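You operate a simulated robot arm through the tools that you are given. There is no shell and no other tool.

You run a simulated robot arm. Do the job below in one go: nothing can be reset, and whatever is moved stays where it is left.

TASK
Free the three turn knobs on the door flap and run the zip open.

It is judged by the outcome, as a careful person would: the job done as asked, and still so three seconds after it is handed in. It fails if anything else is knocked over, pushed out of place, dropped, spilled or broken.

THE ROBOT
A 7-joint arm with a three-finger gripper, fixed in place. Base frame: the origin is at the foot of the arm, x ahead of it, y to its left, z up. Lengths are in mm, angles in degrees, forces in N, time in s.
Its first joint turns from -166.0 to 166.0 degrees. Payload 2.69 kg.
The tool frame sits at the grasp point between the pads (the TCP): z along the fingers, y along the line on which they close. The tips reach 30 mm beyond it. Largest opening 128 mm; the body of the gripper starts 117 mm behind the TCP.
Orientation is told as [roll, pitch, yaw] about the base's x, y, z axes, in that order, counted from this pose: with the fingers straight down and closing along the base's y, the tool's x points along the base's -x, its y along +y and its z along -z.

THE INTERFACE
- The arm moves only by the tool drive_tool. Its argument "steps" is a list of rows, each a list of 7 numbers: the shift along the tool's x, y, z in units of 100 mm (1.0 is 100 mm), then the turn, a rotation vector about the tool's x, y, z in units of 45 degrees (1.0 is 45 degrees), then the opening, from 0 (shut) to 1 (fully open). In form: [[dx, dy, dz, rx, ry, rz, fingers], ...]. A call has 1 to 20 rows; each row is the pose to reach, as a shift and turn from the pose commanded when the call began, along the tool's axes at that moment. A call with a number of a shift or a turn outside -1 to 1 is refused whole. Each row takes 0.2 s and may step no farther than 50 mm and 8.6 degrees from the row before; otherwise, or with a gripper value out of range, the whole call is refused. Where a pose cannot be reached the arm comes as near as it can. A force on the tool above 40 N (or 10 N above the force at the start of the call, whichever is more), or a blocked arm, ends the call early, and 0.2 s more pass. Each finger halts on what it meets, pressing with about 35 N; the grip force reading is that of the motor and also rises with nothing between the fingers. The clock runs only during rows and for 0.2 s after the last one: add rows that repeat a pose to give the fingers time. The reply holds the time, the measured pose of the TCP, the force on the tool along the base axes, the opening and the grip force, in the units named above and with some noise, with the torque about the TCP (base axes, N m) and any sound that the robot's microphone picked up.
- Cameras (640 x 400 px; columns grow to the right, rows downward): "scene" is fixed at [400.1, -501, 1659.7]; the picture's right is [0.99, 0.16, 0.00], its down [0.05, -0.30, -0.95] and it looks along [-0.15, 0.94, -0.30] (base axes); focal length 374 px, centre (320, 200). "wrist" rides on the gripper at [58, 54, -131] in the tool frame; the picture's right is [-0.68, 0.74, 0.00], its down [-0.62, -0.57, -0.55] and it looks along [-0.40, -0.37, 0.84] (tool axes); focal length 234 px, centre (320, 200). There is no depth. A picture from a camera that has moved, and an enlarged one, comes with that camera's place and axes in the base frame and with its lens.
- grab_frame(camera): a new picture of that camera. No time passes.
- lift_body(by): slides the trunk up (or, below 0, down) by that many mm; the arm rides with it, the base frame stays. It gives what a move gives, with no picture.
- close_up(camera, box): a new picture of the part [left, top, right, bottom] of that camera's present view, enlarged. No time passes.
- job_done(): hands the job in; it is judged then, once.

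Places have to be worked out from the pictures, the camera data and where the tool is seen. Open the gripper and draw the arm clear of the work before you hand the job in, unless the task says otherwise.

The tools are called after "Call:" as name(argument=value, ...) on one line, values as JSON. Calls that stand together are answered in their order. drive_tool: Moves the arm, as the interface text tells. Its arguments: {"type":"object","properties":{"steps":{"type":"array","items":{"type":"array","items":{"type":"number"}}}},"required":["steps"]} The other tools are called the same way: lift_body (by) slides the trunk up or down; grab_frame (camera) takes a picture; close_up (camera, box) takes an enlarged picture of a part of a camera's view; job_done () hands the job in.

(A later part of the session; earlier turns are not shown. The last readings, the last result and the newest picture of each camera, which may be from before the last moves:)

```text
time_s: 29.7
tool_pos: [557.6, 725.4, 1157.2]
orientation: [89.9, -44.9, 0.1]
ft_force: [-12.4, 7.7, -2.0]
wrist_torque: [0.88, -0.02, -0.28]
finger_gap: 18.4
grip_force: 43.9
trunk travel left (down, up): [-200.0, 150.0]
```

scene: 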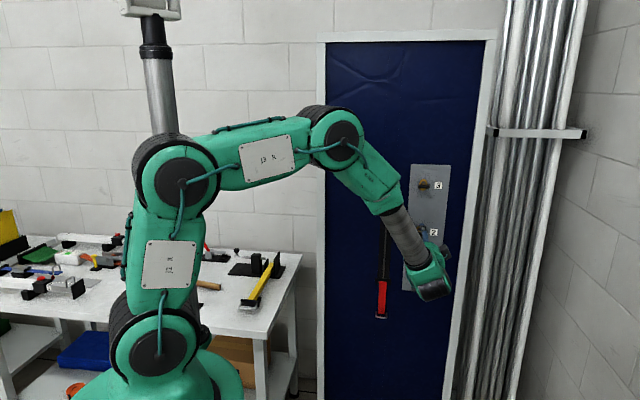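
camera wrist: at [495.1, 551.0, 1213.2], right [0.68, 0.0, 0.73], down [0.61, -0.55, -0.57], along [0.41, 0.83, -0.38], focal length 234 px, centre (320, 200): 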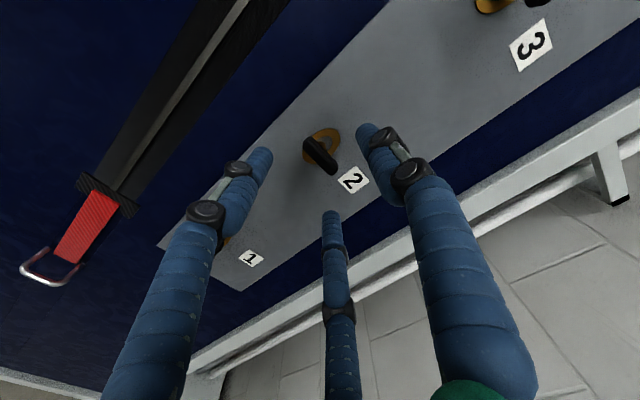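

At 45 degrees with modest forces. I finish the quarter turn on knob 2.

Call:
drive_tool(steps=[[-0.002, 0.006, 0, 0, 0, -0.125, 0.05], [-0.007, 0.007, 0, 0, 0, -0.25, 0.05], [-0.012, 0.008, 0, 0, 0, -0.375, 0.05], [-0.016, 0.008, 0, 0, 0, -0.5, 0.05]])

Call:
drive_tool(steps=[[-0.006, -0.002, 0, 0, 0, -0.125, 0.05], [-0.011, -0.004, 0, 0, 0, -0.25, 0.05], [-0.016, -0.004, 0, 0, 0, -0.375, 0.05], [-0.02, -0.004, 0, 0, 0, -0.5, 0.05], [-0.02, -0.004, 0, 0, 0, -0.57, 0.05]])

```text
time_s: 30.7
tool_pos: [559.2, 726.3, 1157.1]
orientation: [89.4, -67.4, 0.4]
ft_force: [-6.1, 16.7, 2.7]
wrist_torque: [0.91, 0.01, 0.06]
finger_gap: 18.7
grip_force: 43.8
trunk travel left (down, up): [-200.0, 150.0]
```

```text
time_s: 31.9
tool_pos: [559.8, 726.1, 1159.6]
orientation: [-84.1, -87.1, 174.0]
ft_force: [-10.5, 11.0, 6.3]
wrist_torque: [0.28, 1.15, 0.44]
finger_gap: 19.2
grip_force: 44.2
trunk travel left (down, up): [-200.0, 150.0]
```

The torque rises at about 93 degrees, so knob 2 has met its stop. I release it, draw straight back and look.

Call:
drive_tool(steps=[[0, 0, 0, 0, 0, 0.04, 0.2], [0, 0, 0, 0, 0, 0.04, 0.4], [0, 0, 0, 0, 0, 0.04, 0.55], [0, 0, -0.25, 0, 0, 0.04, 0.55], [0, 0, -0.5, 0, 0, 0.04, 0.55], [0, 0, -0.8, 0, 0, 0.04, 0.55]])

Call:
grab_frame(camera="wrist")

Call:
close_up(camera="scene", box=[396, 160, 456, 300])

```text
time_s: 33.3
tool_pos: [559.3, 641.4, 1159.4]
orientation: [-77.9, -88.8, 168.0]
ft_force: [0.8, -0.2, -0.7]
wrist_torque: [-0.02, -0.01, 0.0]
finger_gap: 70.4
grip_force: 0.0
trunk travel left (down, up): [-200.0, 150.0]
```

```text
taken
camera wrist: at [506.0, 510.5, 1100.1], right [-0.75, 0.01, 0.66], down [0.55, -0.55, 0.63], along [0.37, 0.84, 0.41], focal length 234 px, centre (320, 200)
```

wrist: 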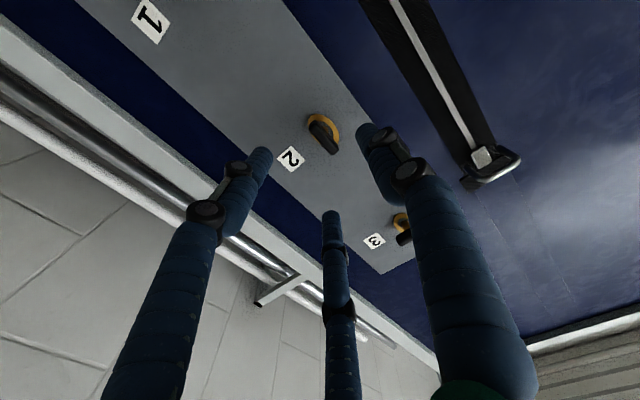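

```text
2.86 times, centred on (426, 230) of scene
camera zoom: at [400.1, -501.0, 1659.7], right [0.99, 0.16, 0.0], down [0.05, -0.3, -0.95], along [-0.15, 0.94, -0.3], focal length 1068 px, centre (17, 114)
```

zoom: 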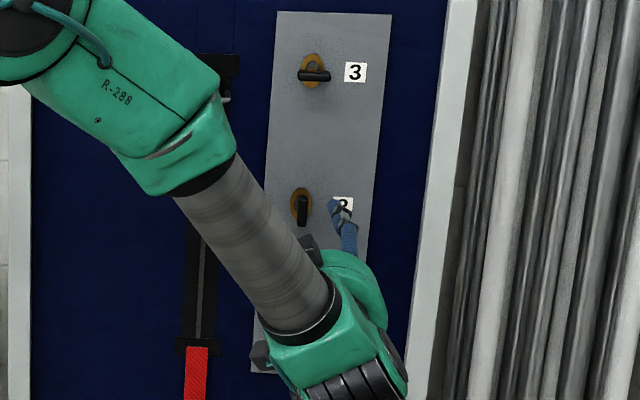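

Knob 2 is upright in its eyelet. I turn the tool back while rising to knob 3.

Call:
drive_tool(steps=[[-0.14, 0, 0, 0, 0, 0.167, 0.55], [-0.28, 0, 0, 0, 0, 0.333, 0.55], [-0.43, 0.01, 0, 0, 0, 0.5, 0.55], [-0.57, 0.02, 0, 0, 0, 0.667, 0.55], [-0.72, 0.03, 0, 0, 0, 0.833, 0.55], [-0.86, 0.03, 0, 0, 0, 1.0, 0.55]])

Call:
drive_tool(steps=[[-0.1, 0.1, 0, 0, 0, 0.167, 0.55], [-0.21, 0.2, 0, 0, 0, 0.333, 0.55], [-0.31, 0.3, 0, 0, 0, 0.5, 0.55], [-0.42, 0.4, 0, 0, 0, 0.667, 0.55], [-0.52, 0.5, 0, 0, 0, 0.833, 0.55], [-0.62, 0.6, 0, 0, 0, 1.0, 0.55]])

Call:
grab_frame(camera="wrist")

Call:
grab_frame(camera="scene")

```text
time_s: 34.7
tool_pos: [553.7, 644.4, 1247.6]
orientation: [89.6, -46.0, 0.1]
ft_force: [-0.9, 0.1, 0.1]
wrist_torque: [-0.03, 0.02, 0.0]
finger_gap: 70.3
grip_force: 0.0
trunk travel left (down, up): [-200.0, 150.0]
```

```text
time_s: 36.1
tool_pos: [553.2, 643.6, 1331.7]
orientation: [89.7, -1.0, -0.2]
ft_force: [0.9, 1.0, -0.1]
wrist_torque: [-0.03, -0.02, -0.01]
finger_gap: 70.5
grip_force: 0.1
trunk travel left (down, up): [-200.0, 150.0]
```

```text
taken
camera wrist: at [493.8, 513.9, 1383.8], right [0.66, 0.0, 0.75], down [0.62, -0.55, -0.55], along [0.41, 0.83, -0.37], focal length 234 px, centre (320, 200)
```

wrist: 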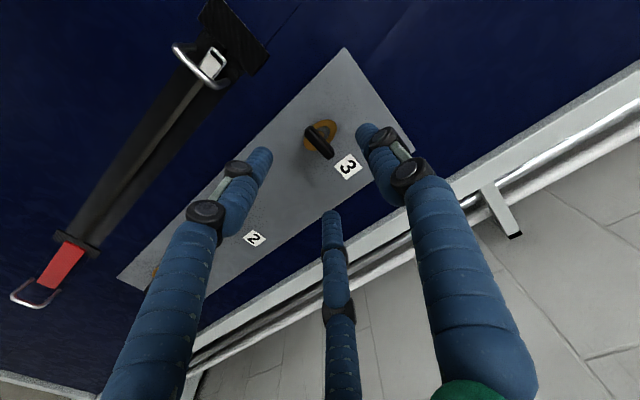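

```text
taken
```

scene: 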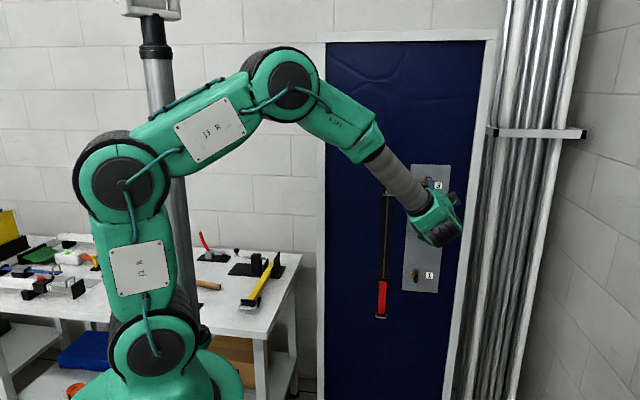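

Now I level the roll and advance to the same stand-off as before to measure knob 3.

Call:
drive_tool(steps=[[0, 0, 0.12, 0, 0, 0.03, 0.55], [0, 0, 0.24, 0, 0, 0.03, 0.55], [0, 0, 0.37, 0, 0, 0.03, 0.55]])

Call:
close_up(camera="wrist", box=[250, 110, 390, 220])

```text
time_s: 36.9
tool_pos: [552.9, 683.2, 1331.2]
orientation: [89.8, 0.3, -0.2]
ft_force: [1.2, -0.3, -0.1]
wrist_torque: [-0.01, 0.02, 0.02]
finger_gap: 70.4
grip_force: 0.0
trunk travel left (down, up): [-200.0, 150.0]
```

```text
3.64 times, centred on (320, 165) of wrist
camera zoom: at [494.9, 552.4, 1385.0], right [0.68, 0.0, 0.73], down [0.61, -0.55, -0.57], along [0.41, 0.83, -0.38], focal length 852 px, centre (320, 327)
```

zoom: 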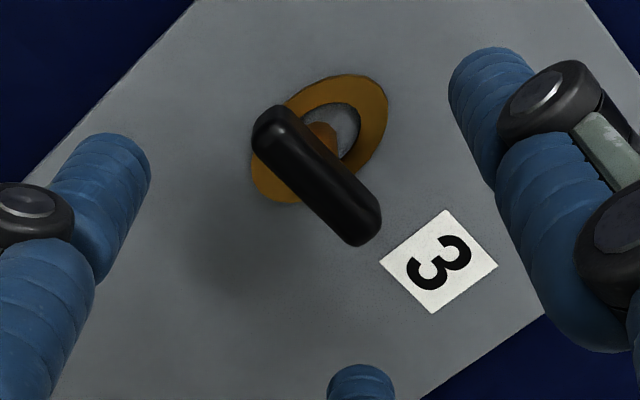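

Knob 3's bar reads at about (554, 743, 1327), so I aim the tool at (553.3, 725, 1326), advance and close.

Call:
drive_tool(steps=[[0, -0.05, 0.12, 0, 0, 0, 0.55], [0, -0.05, 0.24, 0, 0, 0, 0.55], [0, -0.05, 0.34, 0, 0, 0, 0.55], [0, -0.05, 0.42, 0, 0, 0, 0.55], [0, -0.05, 0.42, 0, 0, 0, 0.4], [0, -0.05, 0.42, 0, 0, 0, 0.25], [0, -0.05, 0.42, 0, 0, 0, 0.15], [0, -0.05, 0.42, 0, 0, 0, 0.05], [0, -0.05, 0.42, 0, 0, 0, 0.05]])

Call:
close_up(camera="wrist", box=[250, 110, 390, 220])

```text
time_s: 38.9
tool_pos: [555.0, 725.1, 1325.9]
orientation: [89.7, 0.1, -0.2]
ft_force: [-1.0, 0.7, -1.7]
wrist_torque: [0.25, -0.13, 0.06]
finger_gap: 18.9
grip_force: 44.2
trunk travel left (down, up): [-200.0, 150.0]
```

```text
3.64 times, centred on (320, 165) of wrist
camera zoom: at [496.0, 595.1, 1379.3], right [0.68, 0.0, 0.73], down [0.61, -0.55, -0.57], along [0.4, 0.83, -0.38], focal length 852 px, centre (320, 327)
```

zoom: 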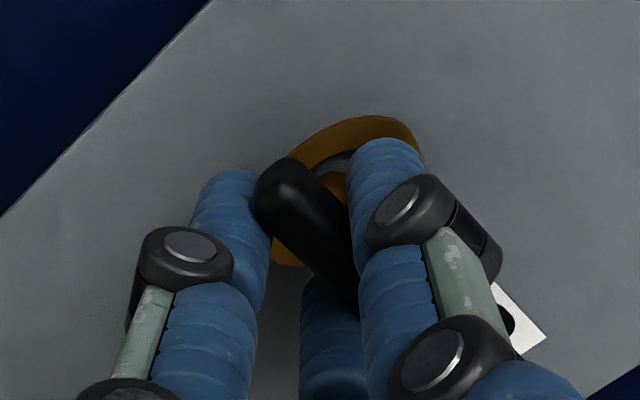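

The grip on knob 3 is nearly force-free. I test counter-clockwise by 17 degrees.

Call:
drive_tool(steps=[[-0.005, -0.001, 0, 0, 0, -0.125, 0.05], [-0.01, -0.002, 0, 0, 0, -0.25, 0.05], [-0.013, -0.004, 0, 0, 0, -0.375, 0.05]])

```text
time_s: 39.7
tool_pos: [557.3, 725.9, 1326.3]
orientation: [89.7, -16.8, 0.0]
ft_force: [0.3, 0.0, -0.7]
wrist_torque: [0.67, 0.01, -1.09]
finger_gap: 19.1
grip_force: 44.1
trunk travel left (down, up): [-200.0, 150.0]
```

Knob 3 follows freely the same way. I continue to 45 degrees, then on to the stop.

Call:
drive_tool(steps=[[-0.004, -0.003, 0, 0, 0, -0.125, 0.05], [-0.008, -0.004, 0, 0, 0, -0.25, 0.05], [-0.012, -0.005, 0, 0, 0, -0.375, 0.05], [-0.017, -0.006, 0, 0, 0, -0.5, 0.05], [-0.021, -0.006, 0, 0, 0, -0.625, 0.05]])

Call:
drive_tool(steps=[[-0.005, 0.003, 0, 0, 0, -0.125, 0.05], [-0.01, 0.004, 0, 0, 0, -0.25, 0.05], [-0.015, 0.004, 0, 0, 0, -0.375, 0.05], [-0.02, 0.004, 0, 0, 0, -0.5, 0.05]])

```text
time_s: 40.9
tool_pos: [557.8, 725.9, 1326.6]
orientation: [89.7, -44.9, 0.1]
ft_force: [-5.9, 8.7, 1.9]
wrist_torque: [1.04, 0.0, -0.5]
finger_gap: 18.9
grip_force: 43.9
trunk travel left (down, up): [-200.0, 150.0]
```

```text
time_s: 41.9
tool_pos: [558.3, 727.7, 1329.3]
orientation: [89.3, -67.4, 0.4]
ft_force: [-0.9, 12.8, 7.6]
wrist_torque: [1.32, 0.01, -0.13]
finger_gap: 18.8
grip_force: 43.5
trunk travel left (down, up): [-200.0, 150.0]
```

Forces are modest at 67 degrees. I finish the quarter turn to the stop.

Call:
drive_tool(steps=[[-0.01, 0, 0, 0, 0, -0.125, 0.05], [-0.016, 0, 0, 0, 0, -0.25, 0.05], [-0.02, -0.002, 0, 0, 0, -0.375, 0.05], [-0.024, -0.004, 0, 0, 0, -0.5, 0.05], [-0.024, -0.004, 0, 0, 0, -0.58, 0.05]])

```text
time_s: 43.1
tool_pos: [560.1, 726.1, 1330.8]
orientation: [-86.2, -86.5, 176.1]
ft_force: [-4.6, 16.9, 9.8]
wrist_torque: [0.26, 1.16, 0.35]
finger_gap: 19.5
grip_force: 44.1
trunk travel left (down, up): [-200.0, 150.0]
```

Torque rises at the stop, the same as with the others. I release knob 3 and draw straight back to look.

Call:
drive_tool(steps=[[0, 0, 0, 0, 0, 0.05, 0.2], [0, 0, 0, 0, 0, 0.05, 0.4], [0, 0, 0, 0, 0, 0.05, 0.55], [0, 0, -0.25, 0, 0, 0.05, 0.55], [0, 0, -0.5, 0, 0, 0.05, 0.55], [0, 0, -0.9, 0, 0, 0.05, 0.55]])

Call:
grab_frame(camera="wrist")

Call:
grab_frame(camera="scene")

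Call:
close_up(camera="wrist", box=[280, 80, 380, 180])

```text
time_s: 44.5
tool_pos: [558.5, 634.7, 1332.3]
orientation: [-77.6, -88.9, 167.4]
ft_force: [0.2, 0.0, -0.3]
wrist_torque: [0.01, 0.02, 0.01]
finger_gap: 70.3
grip_force: 0.2
trunk travel left (down, up): [-200.0, 150.0]
```

```text
taken
camera wrist: at [504.7, 504.2, 1272.9], right [-0.75, 0.01, 0.66], down [0.55, -0.55, 0.63], along [0.37, 0.84, 0.41], focal length 234 px, centre (320, 200)
```

wrist: 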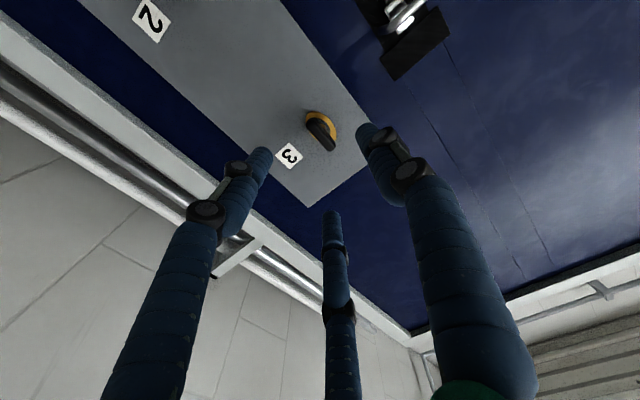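

```text
taken
```

scene: 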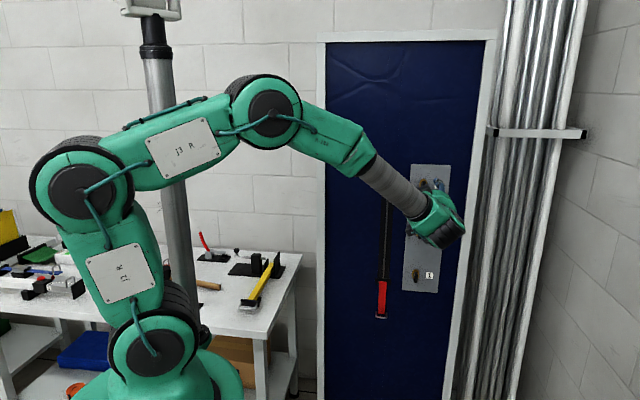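

```text
4.00 times, centred on (330, 130) of wrist
camera zoom: at [504.7, 504.2, 1272.9], right [-0.75, 0.01, 0.66], down [0.55, -0.55, 0.63], along [0.37, 0.84, 0.41], focal length 937 px, centre (280, 480)
```

zoom: 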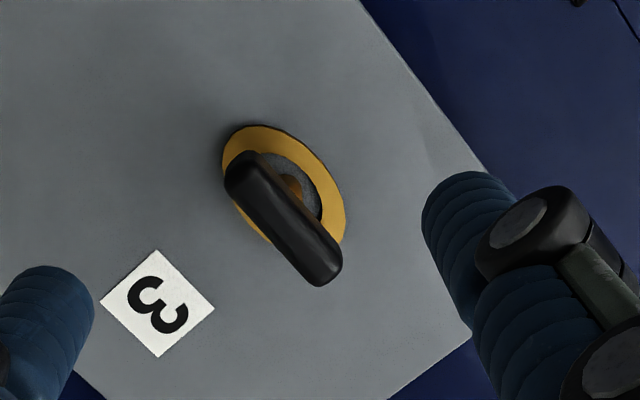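

All three knobs are upright and free. Next I turn the tool level again and move over to the zip slider.

Call:
drive_tool(steps=[[0.02, 0.1, 0, 0, 0, 0.167, 0.55], [0.04, 0.2, 0, 0, 0, 0.333, 0.55], [0.06, 0.3, 0, 0, 0, 0.5, 0.55], [0.08, 0.4, 0, 0, 0, 0.667, 0.55], [0.1, 0.5, 0, 0, 0, 0.833, 0.55], [0.11, 0.6, 0, 0, 0, 1.0, 0.55]])

Call:
drive_tool(steps=[[0.08, 0.06, 0, 0, 0, 0.167, 0.55], [0.16, 0.12, 0, 0, 0, 0.333, 0.55], [0.25, 0.18, 0, 0, 0, 0.5, 0.55], [0.33, 0.24, 0, 0, 0, 0.667, 0.55], [0.41, 0.3, 0, 0, 0, 0.833, 0.55], [0.5, 0.355, 0, 0, 0, 1.0, 0.55]])

Call:
grab_frame(camera="wrist")

Call:
grab_frame(camera="scene")

```text
time_s: 45.9
tool_pos: [500.9, 635.8, 1317.8]
orientation: [89.5, -45.9, 0.1]
ft_force: [0.5, -0.1, -1.1]
wrist_torque: [-0.02, -0.01, 0.01]
finger_gap: 70.5
grip_force: 0.1
trunk travel left (down, up): [-200.0, 150.0]
```

```text
time_s: 47.3
tool_pos: [440.0, 635.7, 1306.2]
orientation: [89.7, -1.0, -0.2]
ft_force: [-0.5, -0.1, 0.6]
wrist_torque: [0.01, -0.01, -0.01]
finger_gap: 70.2
grip_force: 0.1
trunk travel left (down, up): [-200.0, 150.0]
```

```text
taken
camera wrist: at [379.3, 505.0, 1359.8], right [0.66, 0.0, 0.75], down [0.62, -0.55, -0.55], along [0.41, 0.83, -0.37], focal length 234 px, centre (320, 200)
```

wrist: 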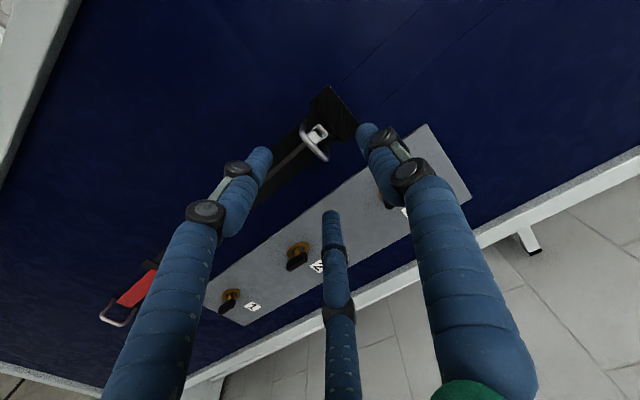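

```text
taken
```

scene: 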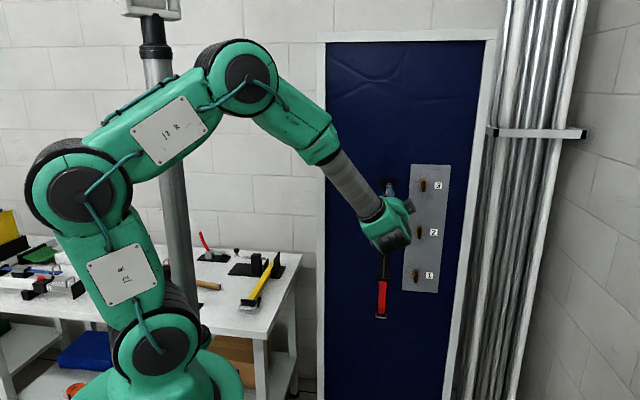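

Call:
close_up(camera="wrist", box=[270, 90, 370, 170])

Call:
close_up(camera="scene", box=[400, 165, 456, 295])

```text
5.00 times, centred on (320, 130) of wrist
camera zoom: at [379.3, 505.0, 1359.8], right [0.66, 0.0, 0.75], down [0.62, -0.55, -0.55], along [0.41, 0.83, -0.37], focal length 1171 px, centre (320, 550)
```

zoom: 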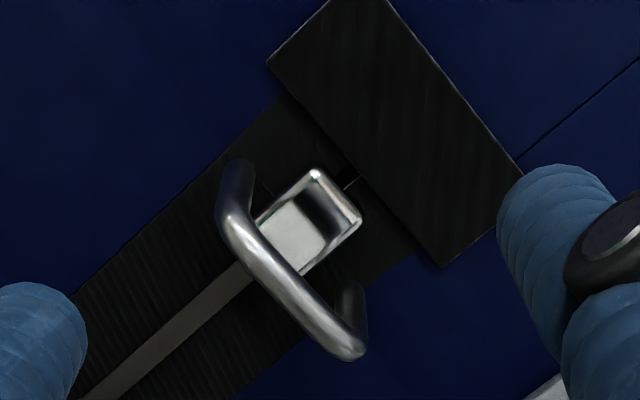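

```text
3.08 times, centred on (428, 230) of scene
camera zoom: at [400.1, -501.0, 1659.7], right [0.99, 0.16, 0.0], down [0.05, -0.3, -0.95], along [-0.15, 0.94, -0.3], focal length 1150 px, centre (-12, 108)
```

zoom: 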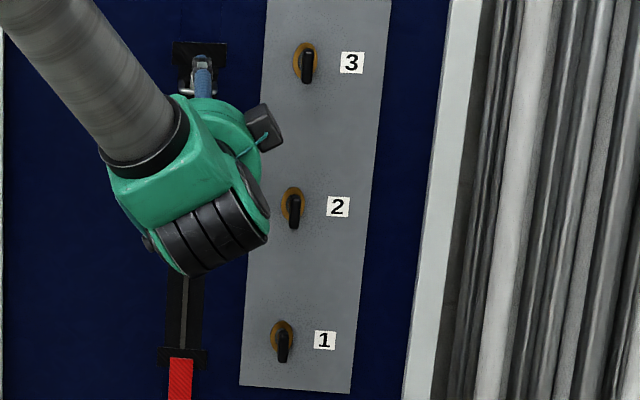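

The slider's pull is a standing loop whose front bar is near (438, 728, 1297). The slider block behind it is at about y 756. I line up slightly below the bar and approach to y = 680.

Call:
drive_tool(steps=[[0.01, -0.05, 0.12, 0, 0, 0.03, 0.55], [0.02, -0.1, 0.24, 0, 0, 0.03, 0.55], [0.02, -0.14, 0.36, 0, 0, 0.03, 0.55], [0.02, -0.14, 0.45, 0, 0, 0.03, 0.55]])

Call:
close_up(camera="wrist", box=[240, 100, 400, 220])

Call:
close_up(camera="scene", box=[360, 160, 440, 260])

```text
time_s: 48.3
tool_pos: [437.4, 679.8, 1292.6]
orientation: [89.6, 0.3, -0.1]
ft_force: [0.2, -0.1, -0.6]
wrist_torque: [0.01, 0.01, 0.0]
finger_gap: 70.3
grip_force: 0.0
trunk travel left (down, up): [-200.0, 150.0]
```

```text
3.33 times, centred on (320, 160) of wrist
camera zoom: at [378.9, 549.8, 1346.3], right [0.68, 0.0, 0.73], down [0.61, -0.55, -0.57], along [0.41, 0.83, -0.38], focal length 781 px, centre (320, 333)
```

zoom: 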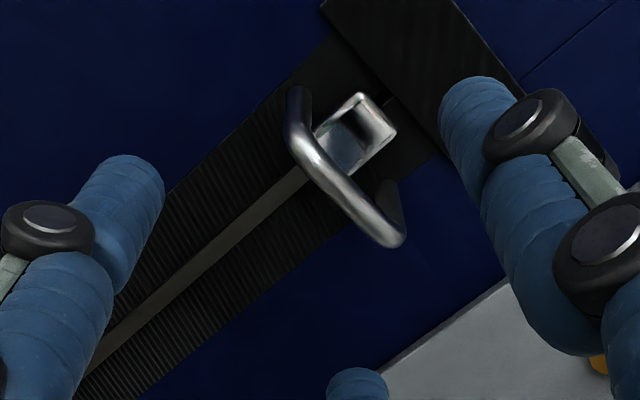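

```text
4.00 times, centred on (400, 210) of scene
camera zoom: at [400.1, -501.0, 1659.7], right [0.99, 0.16, 0.0], down [0.05, -0.3, -0.95], along [-0.15, 0.94, -0.3], focal length 1495 px, centre (0, 160)
```

zoom: 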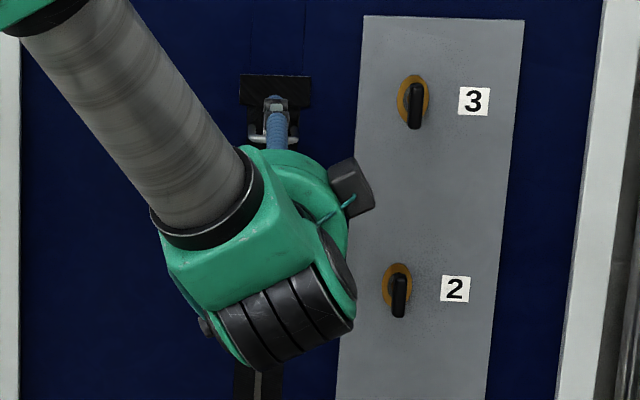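

The bar is at (438, ~724, 1298.5) and the block front is at y about 754. I advance to y = 712, which puts the tips at about 742, clear of the block.

Call:
drive_tool(steps=[[0, 0, 0.1, 0, 0, 0, 0.55], [0, 0, 0.2, 0, 0, 0, 0.55], [0, 0, 0.32, 0, 0, 0, 0.55]])

Call:
close_up(camera="wrist", box=[240, 100, 400, 220])

Call:
close_up(camera="scene", box=[360, 165, 420, 215])

```text
time_s: 49.1
tool_pos: [437.9, 713.0, 1291.7]
orientation: [89.7, 0.3, -0.2]
ft_force: [-1.0, 0.0, 0.2]
wrist_torque: [-0.02, 0.0, -0.01]
finger_gap: 70.3
grip_force: 0.0
trunk travel left (down, up): [-200.0, 150.0]
```

```text
3.33 times, centred on (320, 160) of wrist
camera zoom: at [379.1, 582.2, 1345.4], right [0.68, 0.0, 0.73], down [0.61, -0.55, -0.57], along [0.41, 0.83, -0.38], focal length 781 px, centre (320, 333)
```

zoom: 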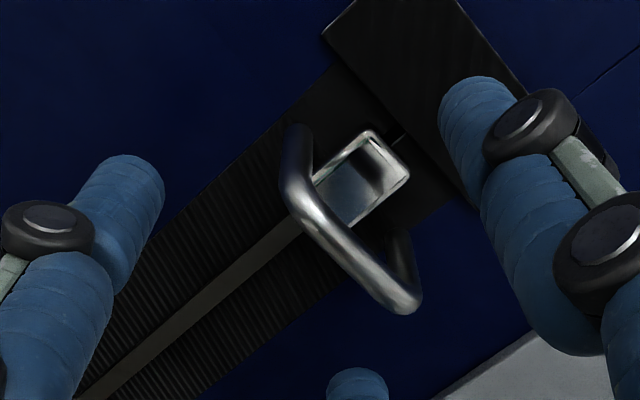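

```text
8.00 times, centred on (390, 190) of scene
camera zoom: at [400.1, -501.0, 1659.7], right [0.99, 0.16, 0.0], down [0.05, -0.3, -0.95], along [-0.15, 0.94, -0.3], focal length 2990 px, centre (-240, 280)
```

zoom: 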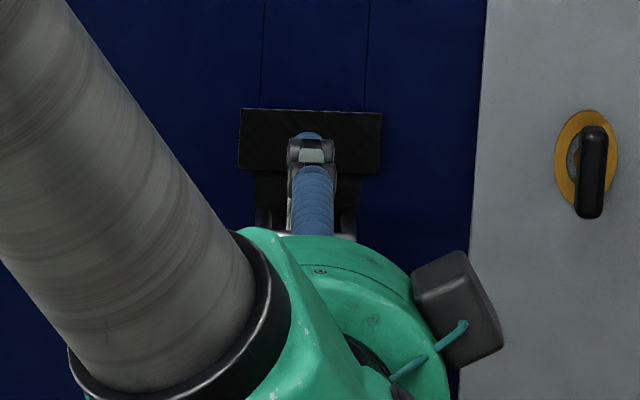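

The bar lies between the upper finger and the two lower ones. I close partway and check clearance to the loop's legs before gripping.

Call:
drive_tool(steps=[[0, 0, 0, 0, 0, 0, 0.45], [0, 0, 0, 0, 0, 0, 0.35], [0, 0, 0, 0, 0, 0, 0.28]])

Call:
close_up(camera="wrist", box=[240, 100, 400, 220])

```text
time_s: 49.9
tool_pos: [436.6, 712.2, 1291.6]
orientation: [89.7, 0.2, -0.2]
ft_force: [0.0, 0.1, 0.0]
wrist_torque: [-0.02, 0.02, 0.01]
finger_gap: 35.8
grip_force: 0.0
trunk travel left (down, up): [-200.0, 150.0]
```

```text
3.33 times, centred on (320, 160) of wrist
camera zoom: at [378.9, 582.1, 1345.3], right [0.68, 0.0, 0.73], down [0.61, -0.55, -0.57], along [0.4, 0.83, -0.38], focal length 781 px, centre (320, 333)
```

zoom: 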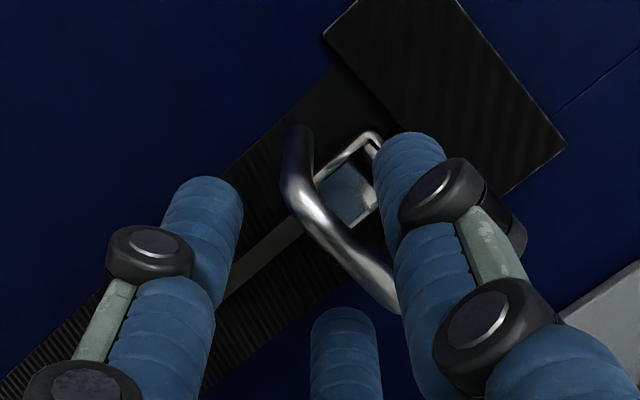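

Clearance is good: the upper finger is above the bar inside the loop and the lower two are below it. I close fully onto the bar.

Call:
drive_tool(steps=[[0, 0, 0, 0, 0, 0, 0.2], [0, 0, 0, 0, 0, 0, 0.1], [0, 0, 0, 0, 0, 0, 0], [0, 0, 0, 0, 0, 0, 0]])

Call:
close_up(camera="wrist", box=[240, 100, 400, 220])

```text
time_s: 50.9
tool_pos: [437.5, 713.2, 1291.1]
orientation: [89.7, 0.3, -0.2]
ft_force: [0.1, 2.4, 0.1]
wrist_torque: [-0.04, -0.11, 0.06]
finger_gap: 11.8
grip_force: 38.7
trunk travel left (down, up): [-200.0, 150.0]
```

```text
3.33 times, centred on (320, 160) of wrist
camera zoom: at [378.8, 582.2, 1345.1], right [0.68, 0.0, 0.73], down [0.61, -0.55, -0.57], along [0.4, 0.83, -0.38], focal length 781 px, centre (320, 333)
```

zoom: 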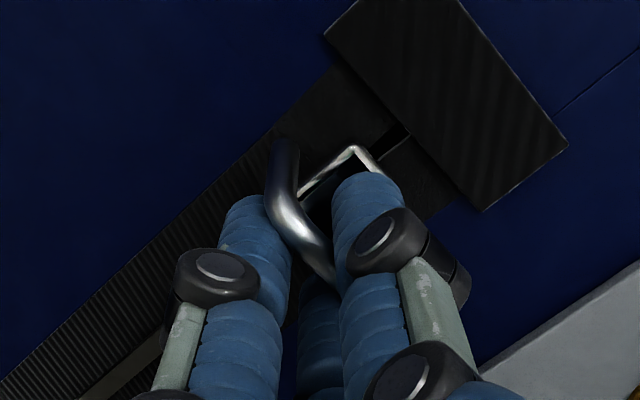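

The bar is held and the slider already slid a few mm as the jaws centred. I pull down 40 mm and watch the force.

Call:
drive_tool(steps=[[0, -0.1, 0, 0, 0, 0, 0], [0, -0.2, 0, 0, 0, 0, 0], [0, -0.3, 0, 0, 0, 0, 0], [0, -0.4, 0, 0, 0, 0, 0]])

Call:
grab_frame(camera="wrist")

```text
time_s: 51.9
tool_pos: [437.5, 713.3, 1249.8]
orientation: [89.7, 0.2, -0.1]
ft_force: [4.5, 17.4, -0.3]
wrist_torque: [-0.03, -0.11, 0.38]
finger_gap: 11.7
grip_force: 38.3
trunk travel left (down, up): [-200.0, 150.0]
```

```text
taken
camera wrist: at [378.8, 582.2, 1303.7], right [0.68, 0.0, 0.73], down [0.61, -0.55, -0.56], along [0.4, 0.83, -0.38], focal length 234 px, centre (320, 200)
```

wrist: 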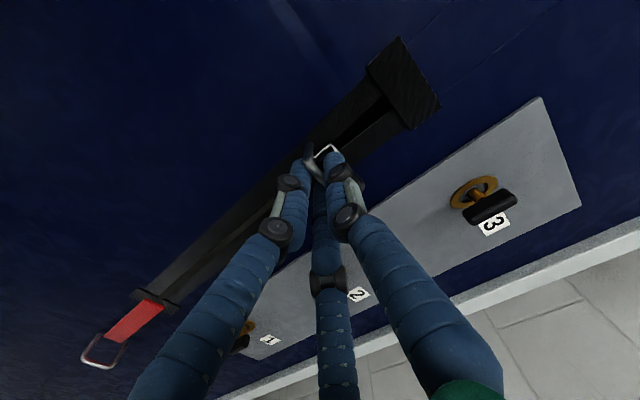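

The slider runs down smoothly and the tape is parting above it. I check knob 3 quickly in close-up before going on.

Call:
close_up(camera="wrist", box=[430, 150, 550, 250])

Call:
close_up(camera="scene", box=[360, 160, 460, 300])

```text
4.00 times, centred on (490, 200) of wrist
camera zoom: at [378.8, 582.2, 1303.7], right [0.68, 0.0, 0.73], down [0.61, -0.55, -0.56], along [0.4, 0.83, -0.38], focal length 937 px, centre (-360, 200)
```

zoom: 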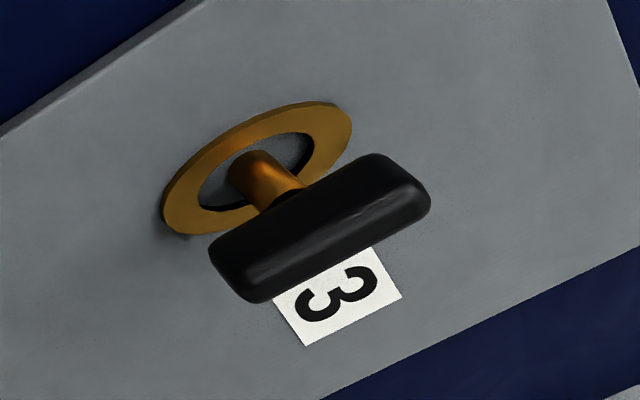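

```text
2.86 times, centred on (410, 230) of scene
camera zoom: at [400.1, -501.0, 1659.7], right [0.99, 0.16, 0.0], down [0.05, -0.3, -0.95], along [-0.15, 0.94, -0.3], focal length 1068 px, centre (63, 114)
```

zoom: 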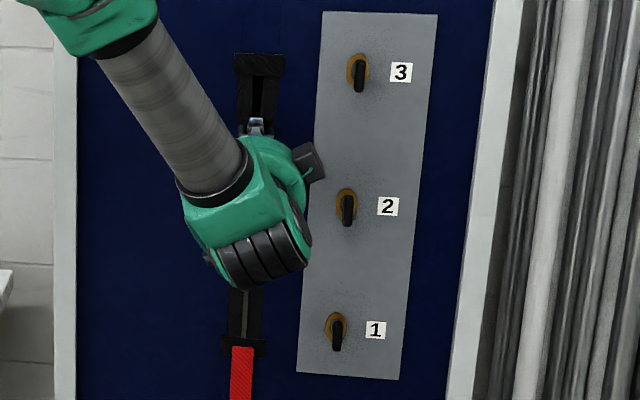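

All three knobs are still upright and the zip is opening. I pull down another 100 mm.

Call:
drive_tool(steps=[[0, -0.1, 0.01, 0, 0, 0, 0], [0, -0.2, 0.012, 0, 0, 0, 0], [0, -0.3, 0.012, 0, 0, 0, 0], [0, -0.4, 0.012, 0, 0, 0, 0], [0, -0.5, 0.012, 0, 0, 0, 0], [0, -0.6, 0.012, 0, 0, 0, 0], [0, -0.7, 0.012, 0, 0, 0, 0], [0, -0.8, 0.012, 0, 0, 0, 0], [0, -0.9, 0.012, 0, 0, 0, 0], [0, -1.0, 0.012, 0, 0, 0, 0]])

Call:
grab_frame(camera="wrist")

Call:
grab_frame(camera="scene")

```text
time_s: 54.1
tool_pos: [437.3, 711.7, 1151.7]
orientation: [89.6, 0.2, -0.2]
ft_force: [1.6, 0.5, -0.8]
wrist_torque: [0.01, -0.16, -0.14]
finger_gap: 11.7
grip_force: 38.6
trunk travel left (down, up): [-200.0, 150.0]
```

```text
taken
camera wrist: at [378.8, 582.2, 1205.6], right [0.68, 0.0, 0.73], down [0.61, -0.55, -0.57], along [0.4, 0.83, -0.38], focal length 234 px, centre (320, 200)
```

wrist: 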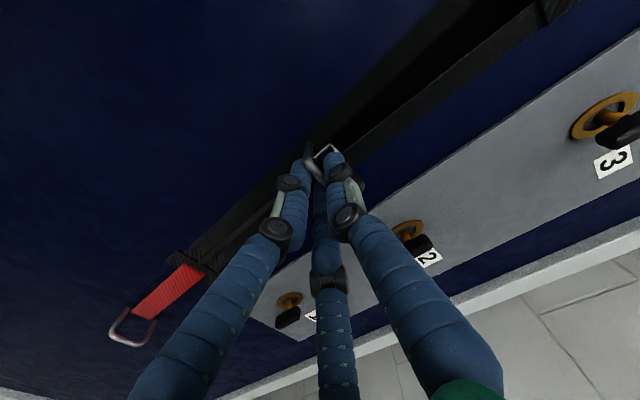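

```text
taken
```

scene: 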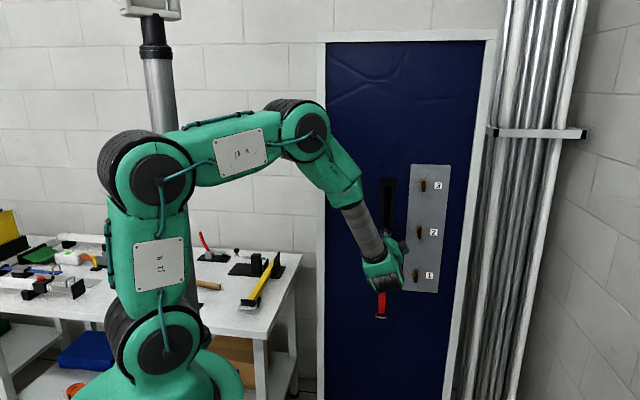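

The zip runs with hardly any force. Another 100 mm down.

Call:
drive_tool(steps=[[0, -0.1, 0, 0, 0, 0, 0], [0, -0.2, 0, 0, 0, 0, 0], [0, -0.3, 0, 0, 0, 0, 0], [0, -0.4, 0, 0, 0, 0, 0], [0, -0.5, 0, 0, 0, 0, 0], [0, -0.6, 0, 0, 0, 0, 0], [0, -0.7, 0, 0, 0, 0, 0], [0, -0.8, 0, 0, 0, 0, 0], [0, -0.9, 0, 0, 0, 0, 0], [0, -1.0, 0, 0, 0, 0, 0]])

Call:
grab_frame(camera="wrist")

```text
time_s: 56.3
tool_pos: [437.8, 712.5, 1052.5]
orientation: [89.6, 0.2, -0.1]
ft_force: [14.5, -1.9, -0.9]
wrist_torque: [0.01, -0.13, -0.39]
finger_gap: 11.8
grip_force: 38.4
trunk travel left (down, up): [-200.0, 150.0]
```

```text
taken
camera wrist: at [378.7, 582.2, 1105.4], right [0.68, 0.0, 0.73], down [0.61, -0.55, -0.57], along [0.4, 0.83, -0.38], focal length 234 px, centre (320, 200)
```

wrist: 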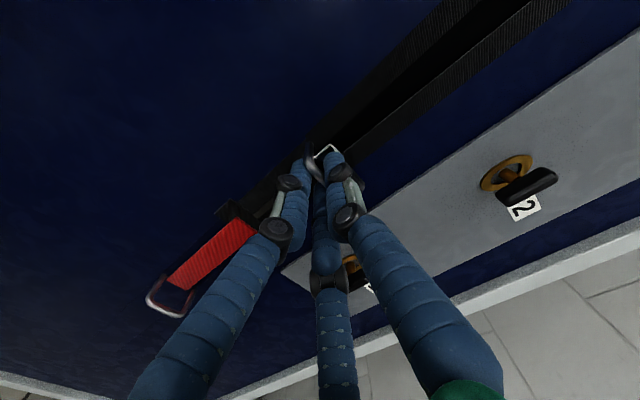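

About 80 mm of tape is left above the bottom cover (its top edge is at z about 962). I continue 70 mm with a slight x correction.

Call:
drive_tool(steps=[[-0.01, -0.1, 0, 0, 0, 0, 0], [-0.012, -0.2, 0, 0, 0, 0, 0], [-0.012, -0.3, 0, 0, 0, 0, 0], [-0.012, -0.4, 0, 0, 0, 0, 0], [-0.012, -0.5, 0, 0, 0, 0, 0], [-0.012, -0.6, 0, 0, 0, 0, 0], [-0.012, -0.65, 0, 0, 0, 0, 0], [-0.012, -0.7, 0, 0, 0, 0, 0]])

Call:
grab_frame(camera="wrist")

Call:
close_up(camera="wrist", box=[240, 100, 400, 220])

```text
time_s: 58.1
tool_pos: [437.1, 712.1, 980.8]
orientation: [89.7, 0.3, -0.1]
ft_force: [-12.6, 17.0, -0.1]
wrist_torque: [-0.06, -0.17, 0.46]
finger_gap: 11.7
grip_force: 38.7
trunk travel left (down, up): [-200.0, 150.0]
```

```text
taken
camera wrist: at [378.8, 582.2, 1034.7], right [0.68, 0.0, 0.73], down [0.61, -0.55, -0.56], along [0.4, 0.83, -0.38], focal length 234 px, centre (320, 200)
```

wrist: 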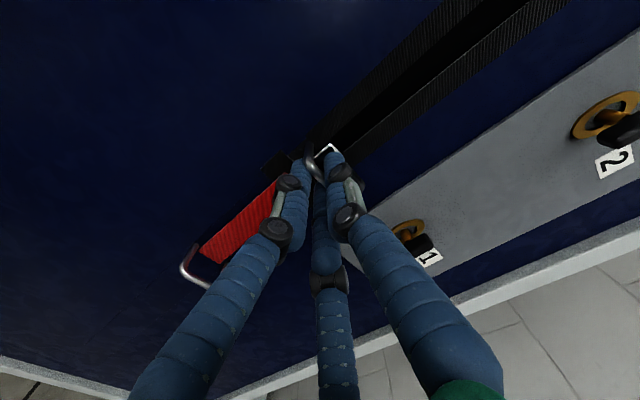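

```text
3.33 times, centred on (320, 160) of wrist
camera zoom: at [378.8, 582.2, 1034.7], right [0.68, 0.0, 0.73], down [0.61, -0.55, -0.56], along [0.4, 0.83, -0.38], focal length 781 px, centre (320, 333)
```

zoom: 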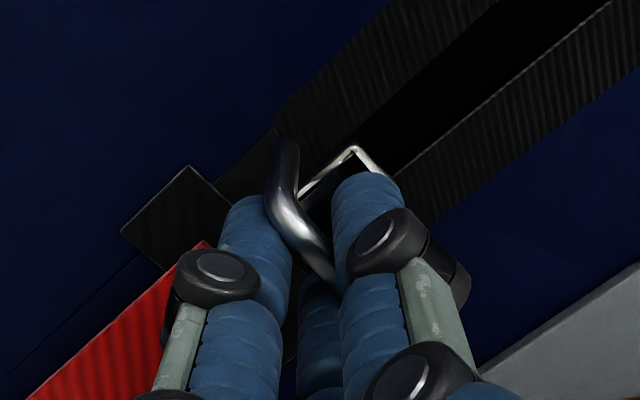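

The slider is nearly at the bottom cover. I ease the side loads and go on in small steps until it meets the end stop.

Call:
drive_tool(steps=[[0.006, -0.03, 0.01, 0, 0, 0, 0], [0.008, -0.06, 0.012, 0, 0, 0, 0], [0.008, -0.09, 0.012, 0, 0, 0, 0], [0.008, -0.12, 0.012, 0, 0, 0, 0]])

Call:
close_up(camera="wrist", box=[240, 100, 400, 220])

```text
time_s: 59.1
tool_pos: [438.1, 712.3, 973.3]
orientation: [90.0, 0.1, -0.3]
ft_force: [-6.3, -9.3, 29.2]
wrist_torque: [0.38, -0.04, -0.05]
finger_gap: 11.9
grip_force: 38.4
trunk travel left (down, up): [-200.0, 150.0]
```

```text
3.33 times, centred on (320, 160) of wrist
camera zoom: at [378.5, 581.9, 1026.8], right [0.68, 0.0, 0.74], down [0.61, -0.55, -0.57], along [0.41, 0.84, -0.37], focal length 781 px, centre (320, 333)
```

zoom: 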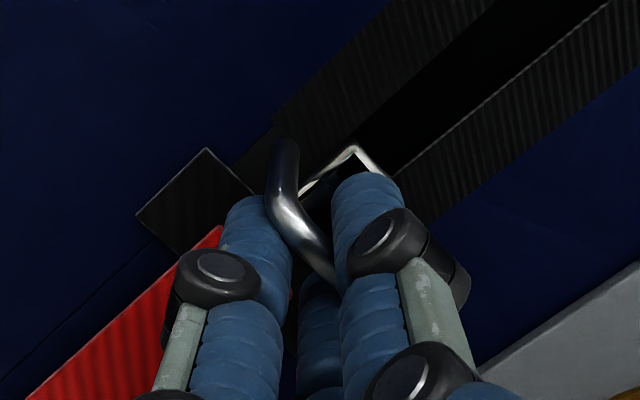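

There is 29 N upward resistance at z = 973, so this looks like the end stop. I pull just a bit harder to make sure it isn't merely sticking.

Call:
drive_tool(steps=[[0, -0.01, 0, 0, 0, 0, 0], [0, -0.015, 0, 0, 0, 0, 0], [0, -0.015, 0, 0, 0, 0, 0]])

```text
time_s: 59.8
tool_pos: [437.8, 712.7, 974.7]
orientation: [90.3, 0.1, -0.1]
ft_force: [-10.2, -23.4, 23.8]
wrist_torque: [0.36, -0.08, 0.45]
finger_gap: 11.6
grip_force: 38.2
trunk travel left (down, up): [-200.0, 150.0]
stopped in row 3: the force on the tool passed its limit at 42 N (the readings are from after the stop); the commanded pose is now the measured one
```

It is a solid stop at 42 N, so the slider is at the end of its run. I release the bar and draw straight back.

Call:
drive_tool(steps=[[0, 0, 0, 0, 0, 0, 0.15], [0, 0, 0, 0, 0, 0, 0.3], [0, 0, 0, 0, 0, 0, 0.45], [0, 0, 0, 0, 0, 0, 0.45], [0, 0, -0.2, 0, 0, 0, 0.45], [0, 0, -0.4, 0, 0, 0, 0.45], [0, 0, -0.65, 0, 0, 0, 0.45], [0, 0, -0.95, 0, 0, 0, 0.45]])

Call:
grab_frame(camera="wrist")

Call:
close_up(camera="wrist", box=[250, 80, 370, 180])

Call:
grab_frame(camera="scene")

```text
time_s: 61.6
tool_pos: [438.1, 618.6, 974.2]
orientation: [90.1, 0.1, -0.3]
ft_force: [-0.2, 0.6, -0.3]
wrist_torque: [0.02, 0.01, 0.01]
finger_gap: 57.8
grip_force: 0.0
trunk travel left (down, up): [-200.0, 150.0]
```

```text
taken
camera wrist: at [379.5, 488.0, 1026.6], right [0.68, 0.0, 0.74], down [0.61, -0.55, -0.57], along [0.41, 0.83, -0.37], focal length 234 px, centre (320, 200)
```

wrist: 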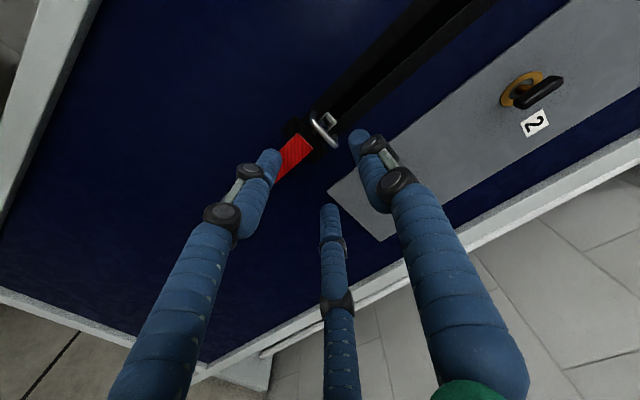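

```text
4.00 times, centred on (310, 130) of wrist
camera zoom: at [379.5, 488.0, 1026.6], right [0.68, 0.0, 0.74], down [0.61, -0.55, -0.57], along [0.41, 0.83, -0.37], focal length 937 px, centre (360, 480)
```

zoom: 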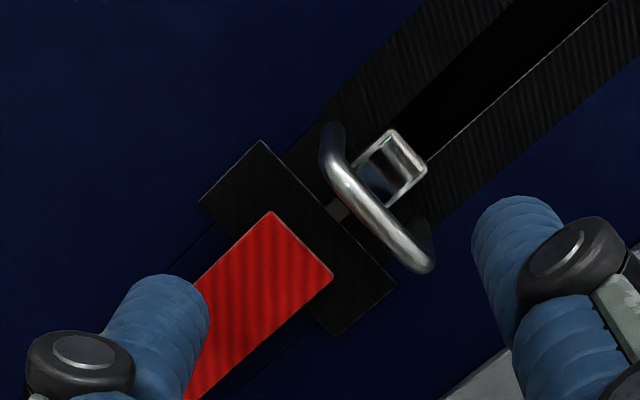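

```text
taken
```

scene: 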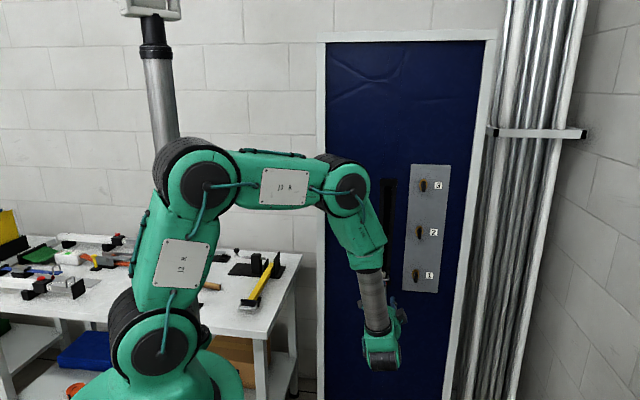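

The zip stands open and the slider is near the bottom cover, but I estimate a gap of about 15 mm between its block and the cover. To be sure nothing but the true stop held it, I will press the bar down from above with closed fingers. First I rise 30 mm and close.

Call:
drive_tool(steps=[[0, 0.1, 0, 0, 0, 0, 0.3], [0, 0.2, 0, 0, 0, 0, 0.15], [0, 0.3, 0, 0, 0, 0, 0], [0, 0.3, 0, 0, 0, 0, 0]])

Call:
drive_tool(steps=[[0, 0, 0.15, 0, 0, 0, 0], [0, 0, 0.3, 0, 0, 0, 0], [0, 0, 0.45, 0, 0, 0, 0], [0, 0, 0.6, 0, 0, 0, 0]])

Call:
grab_frame(camera="wrist")

Call:
close_up(camera="wrist", box=[230, 110, 390, 230])

```text
time_s: 62.6
tool_pos: [438.0, 618.7, 1002.8]
orientation: [90.0, 0.1, -0.2]
ft_force: [0.3, -0.6, -0.5]
wrist_torque: [-0.02, 0.02, 0.02]
finger_gap: 2.1
grip_force: 30.9
trunk travel left (down, up): [-200.0, 150.0]
```

```text
time_s: 63.6
tool_pos: [439.7, 677.2, 1003.4]
orientation: [90.1, 0.2, -0.2]
ft_force: [-0.2, -0.3, 0.5]
wrist_torque: [-0.01, 0.0, 0.01]
finger_gap: 2.0
grip_force: 31.2
trunk travel left (down, up): [-200.0, 150.0]
```

```text
taken
camera wrist: at [380.1, 547.1, 1055.4], right [0.68, 0.0, 0.74], down [0.61, -0.55, -0.57], along [0.41, 0.84, -0.37], focal length 234 px, centre (320, 200)
```

wrist: 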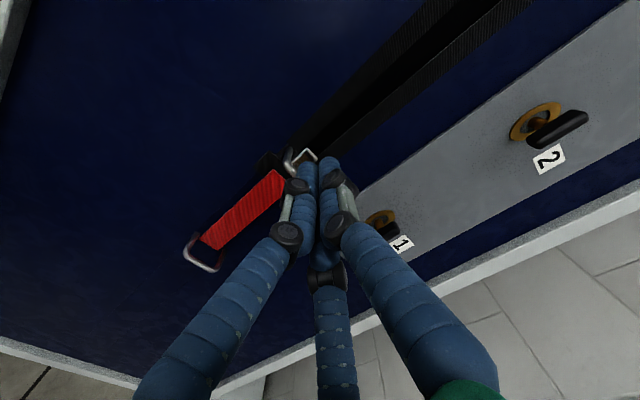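

```text
3.33 times, centred on (310, 170) of wrist
camera zoom: at [380.1, 547.1, 1055.4], right [0.68, 0.0, 0.74], down [0.61, -0.55, -0.57], along [0.41, 0.84, -0.37], focal length 781 px, centre (353, 300)
```

zoom: 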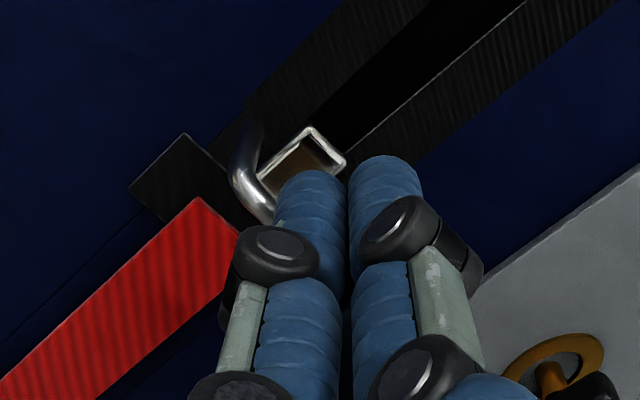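

The closed fingertips are above the bar and clear of it. I advance so they pass just over it, with the tips at about y = 736, and then press down gently.

Call:
drive_tool(steps=[[0.01, 0, 0.1, 0, 0, 0, 0], [0.01, 0, 0.2, 0, 0, 0, 0], [0.01, 0, 0.29, 0, 0, 0, 0], [0.01, -0.04, 0.29, 0, 0, 0, 0], [0.01, -0.08, 0.29, 0, 0, 0, 0]])

Call:
close_up(camera="wrist", box=[230, 110, 390, 230])

```text
time_s: 64.8
tool_pos: [438.9, 708.1, 993.7]
orientation: [90.2, -0.1, -0.2]
ft_force: [-1.9, -2.9, 12.4]
wrist_torque: [0.12, 0.04, 0.13]
finger_gap: 1.9
grip_force: 30.8
trunk travel left (down, up): [-200.0, 150.0]
```

```text
3.33 times, centred on (310, 170) of wrist
camera zoom: at [378.7, 577.6, 1047.3], right [0.68, 0.0, 0.74], down [0.61, -0.55, -0.57], along [0.41, 0.84, -0.37], focal length 781 px, centre (353, 300)
```

zoom: 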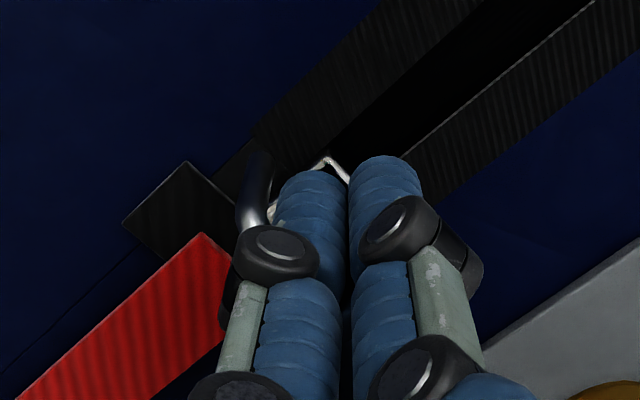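

There is 12 N of contact on the bar at z = 994. I press down a few mm more in 1.5 mm steps.

Call:
drive_tool(steps=[[0, -0.015, 0, 0, 0, 0, 0], [0, -0.03, 0, 0, 0, 0, 0], [0, -0.045, 0, 0, 0, 0, 0], [0, -0.06, 0, 0, 0, 0, 0]])

Call:
close_up(camera="wrist", box=[230, 110, 390, 230])

```text
time_s: 65.9
tool_pos: [439.5, 709.8, 993.5]
orientation: [90.5, -0.2, -0.3]
ft_force: [1.4, 4.2, 16.5]
wrist_torque: [0.28, -0.02, 0.14]
finger_gap: 2.2
grip_force: 31.4
trunk travel left (down, up): [-200.0, 150.0]
stopped in row 4: the force on the tool passed its limit at 41 N (the readings are from after the stop); the commanded pose is now the measured one
```

```text
3.33 times, centred on (310, 170) of wrist
camera zoom: at [380.4, 579.1, 1045.5], right [0.67, -0.01, 0.74], down [0.62, -0.54, -0.57], along [0.41, 0.84, -0.36], focal length 781 px, centre (353, 300)
```

zoom: 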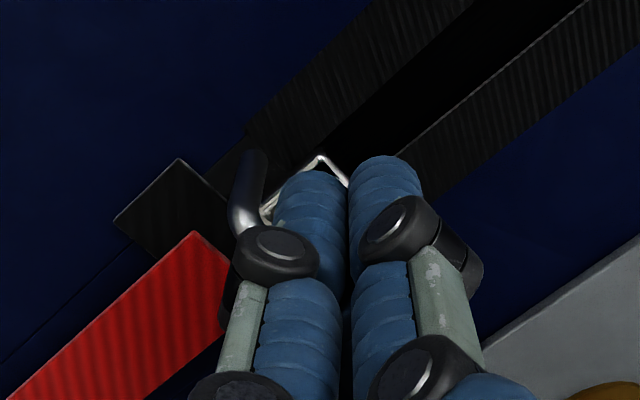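

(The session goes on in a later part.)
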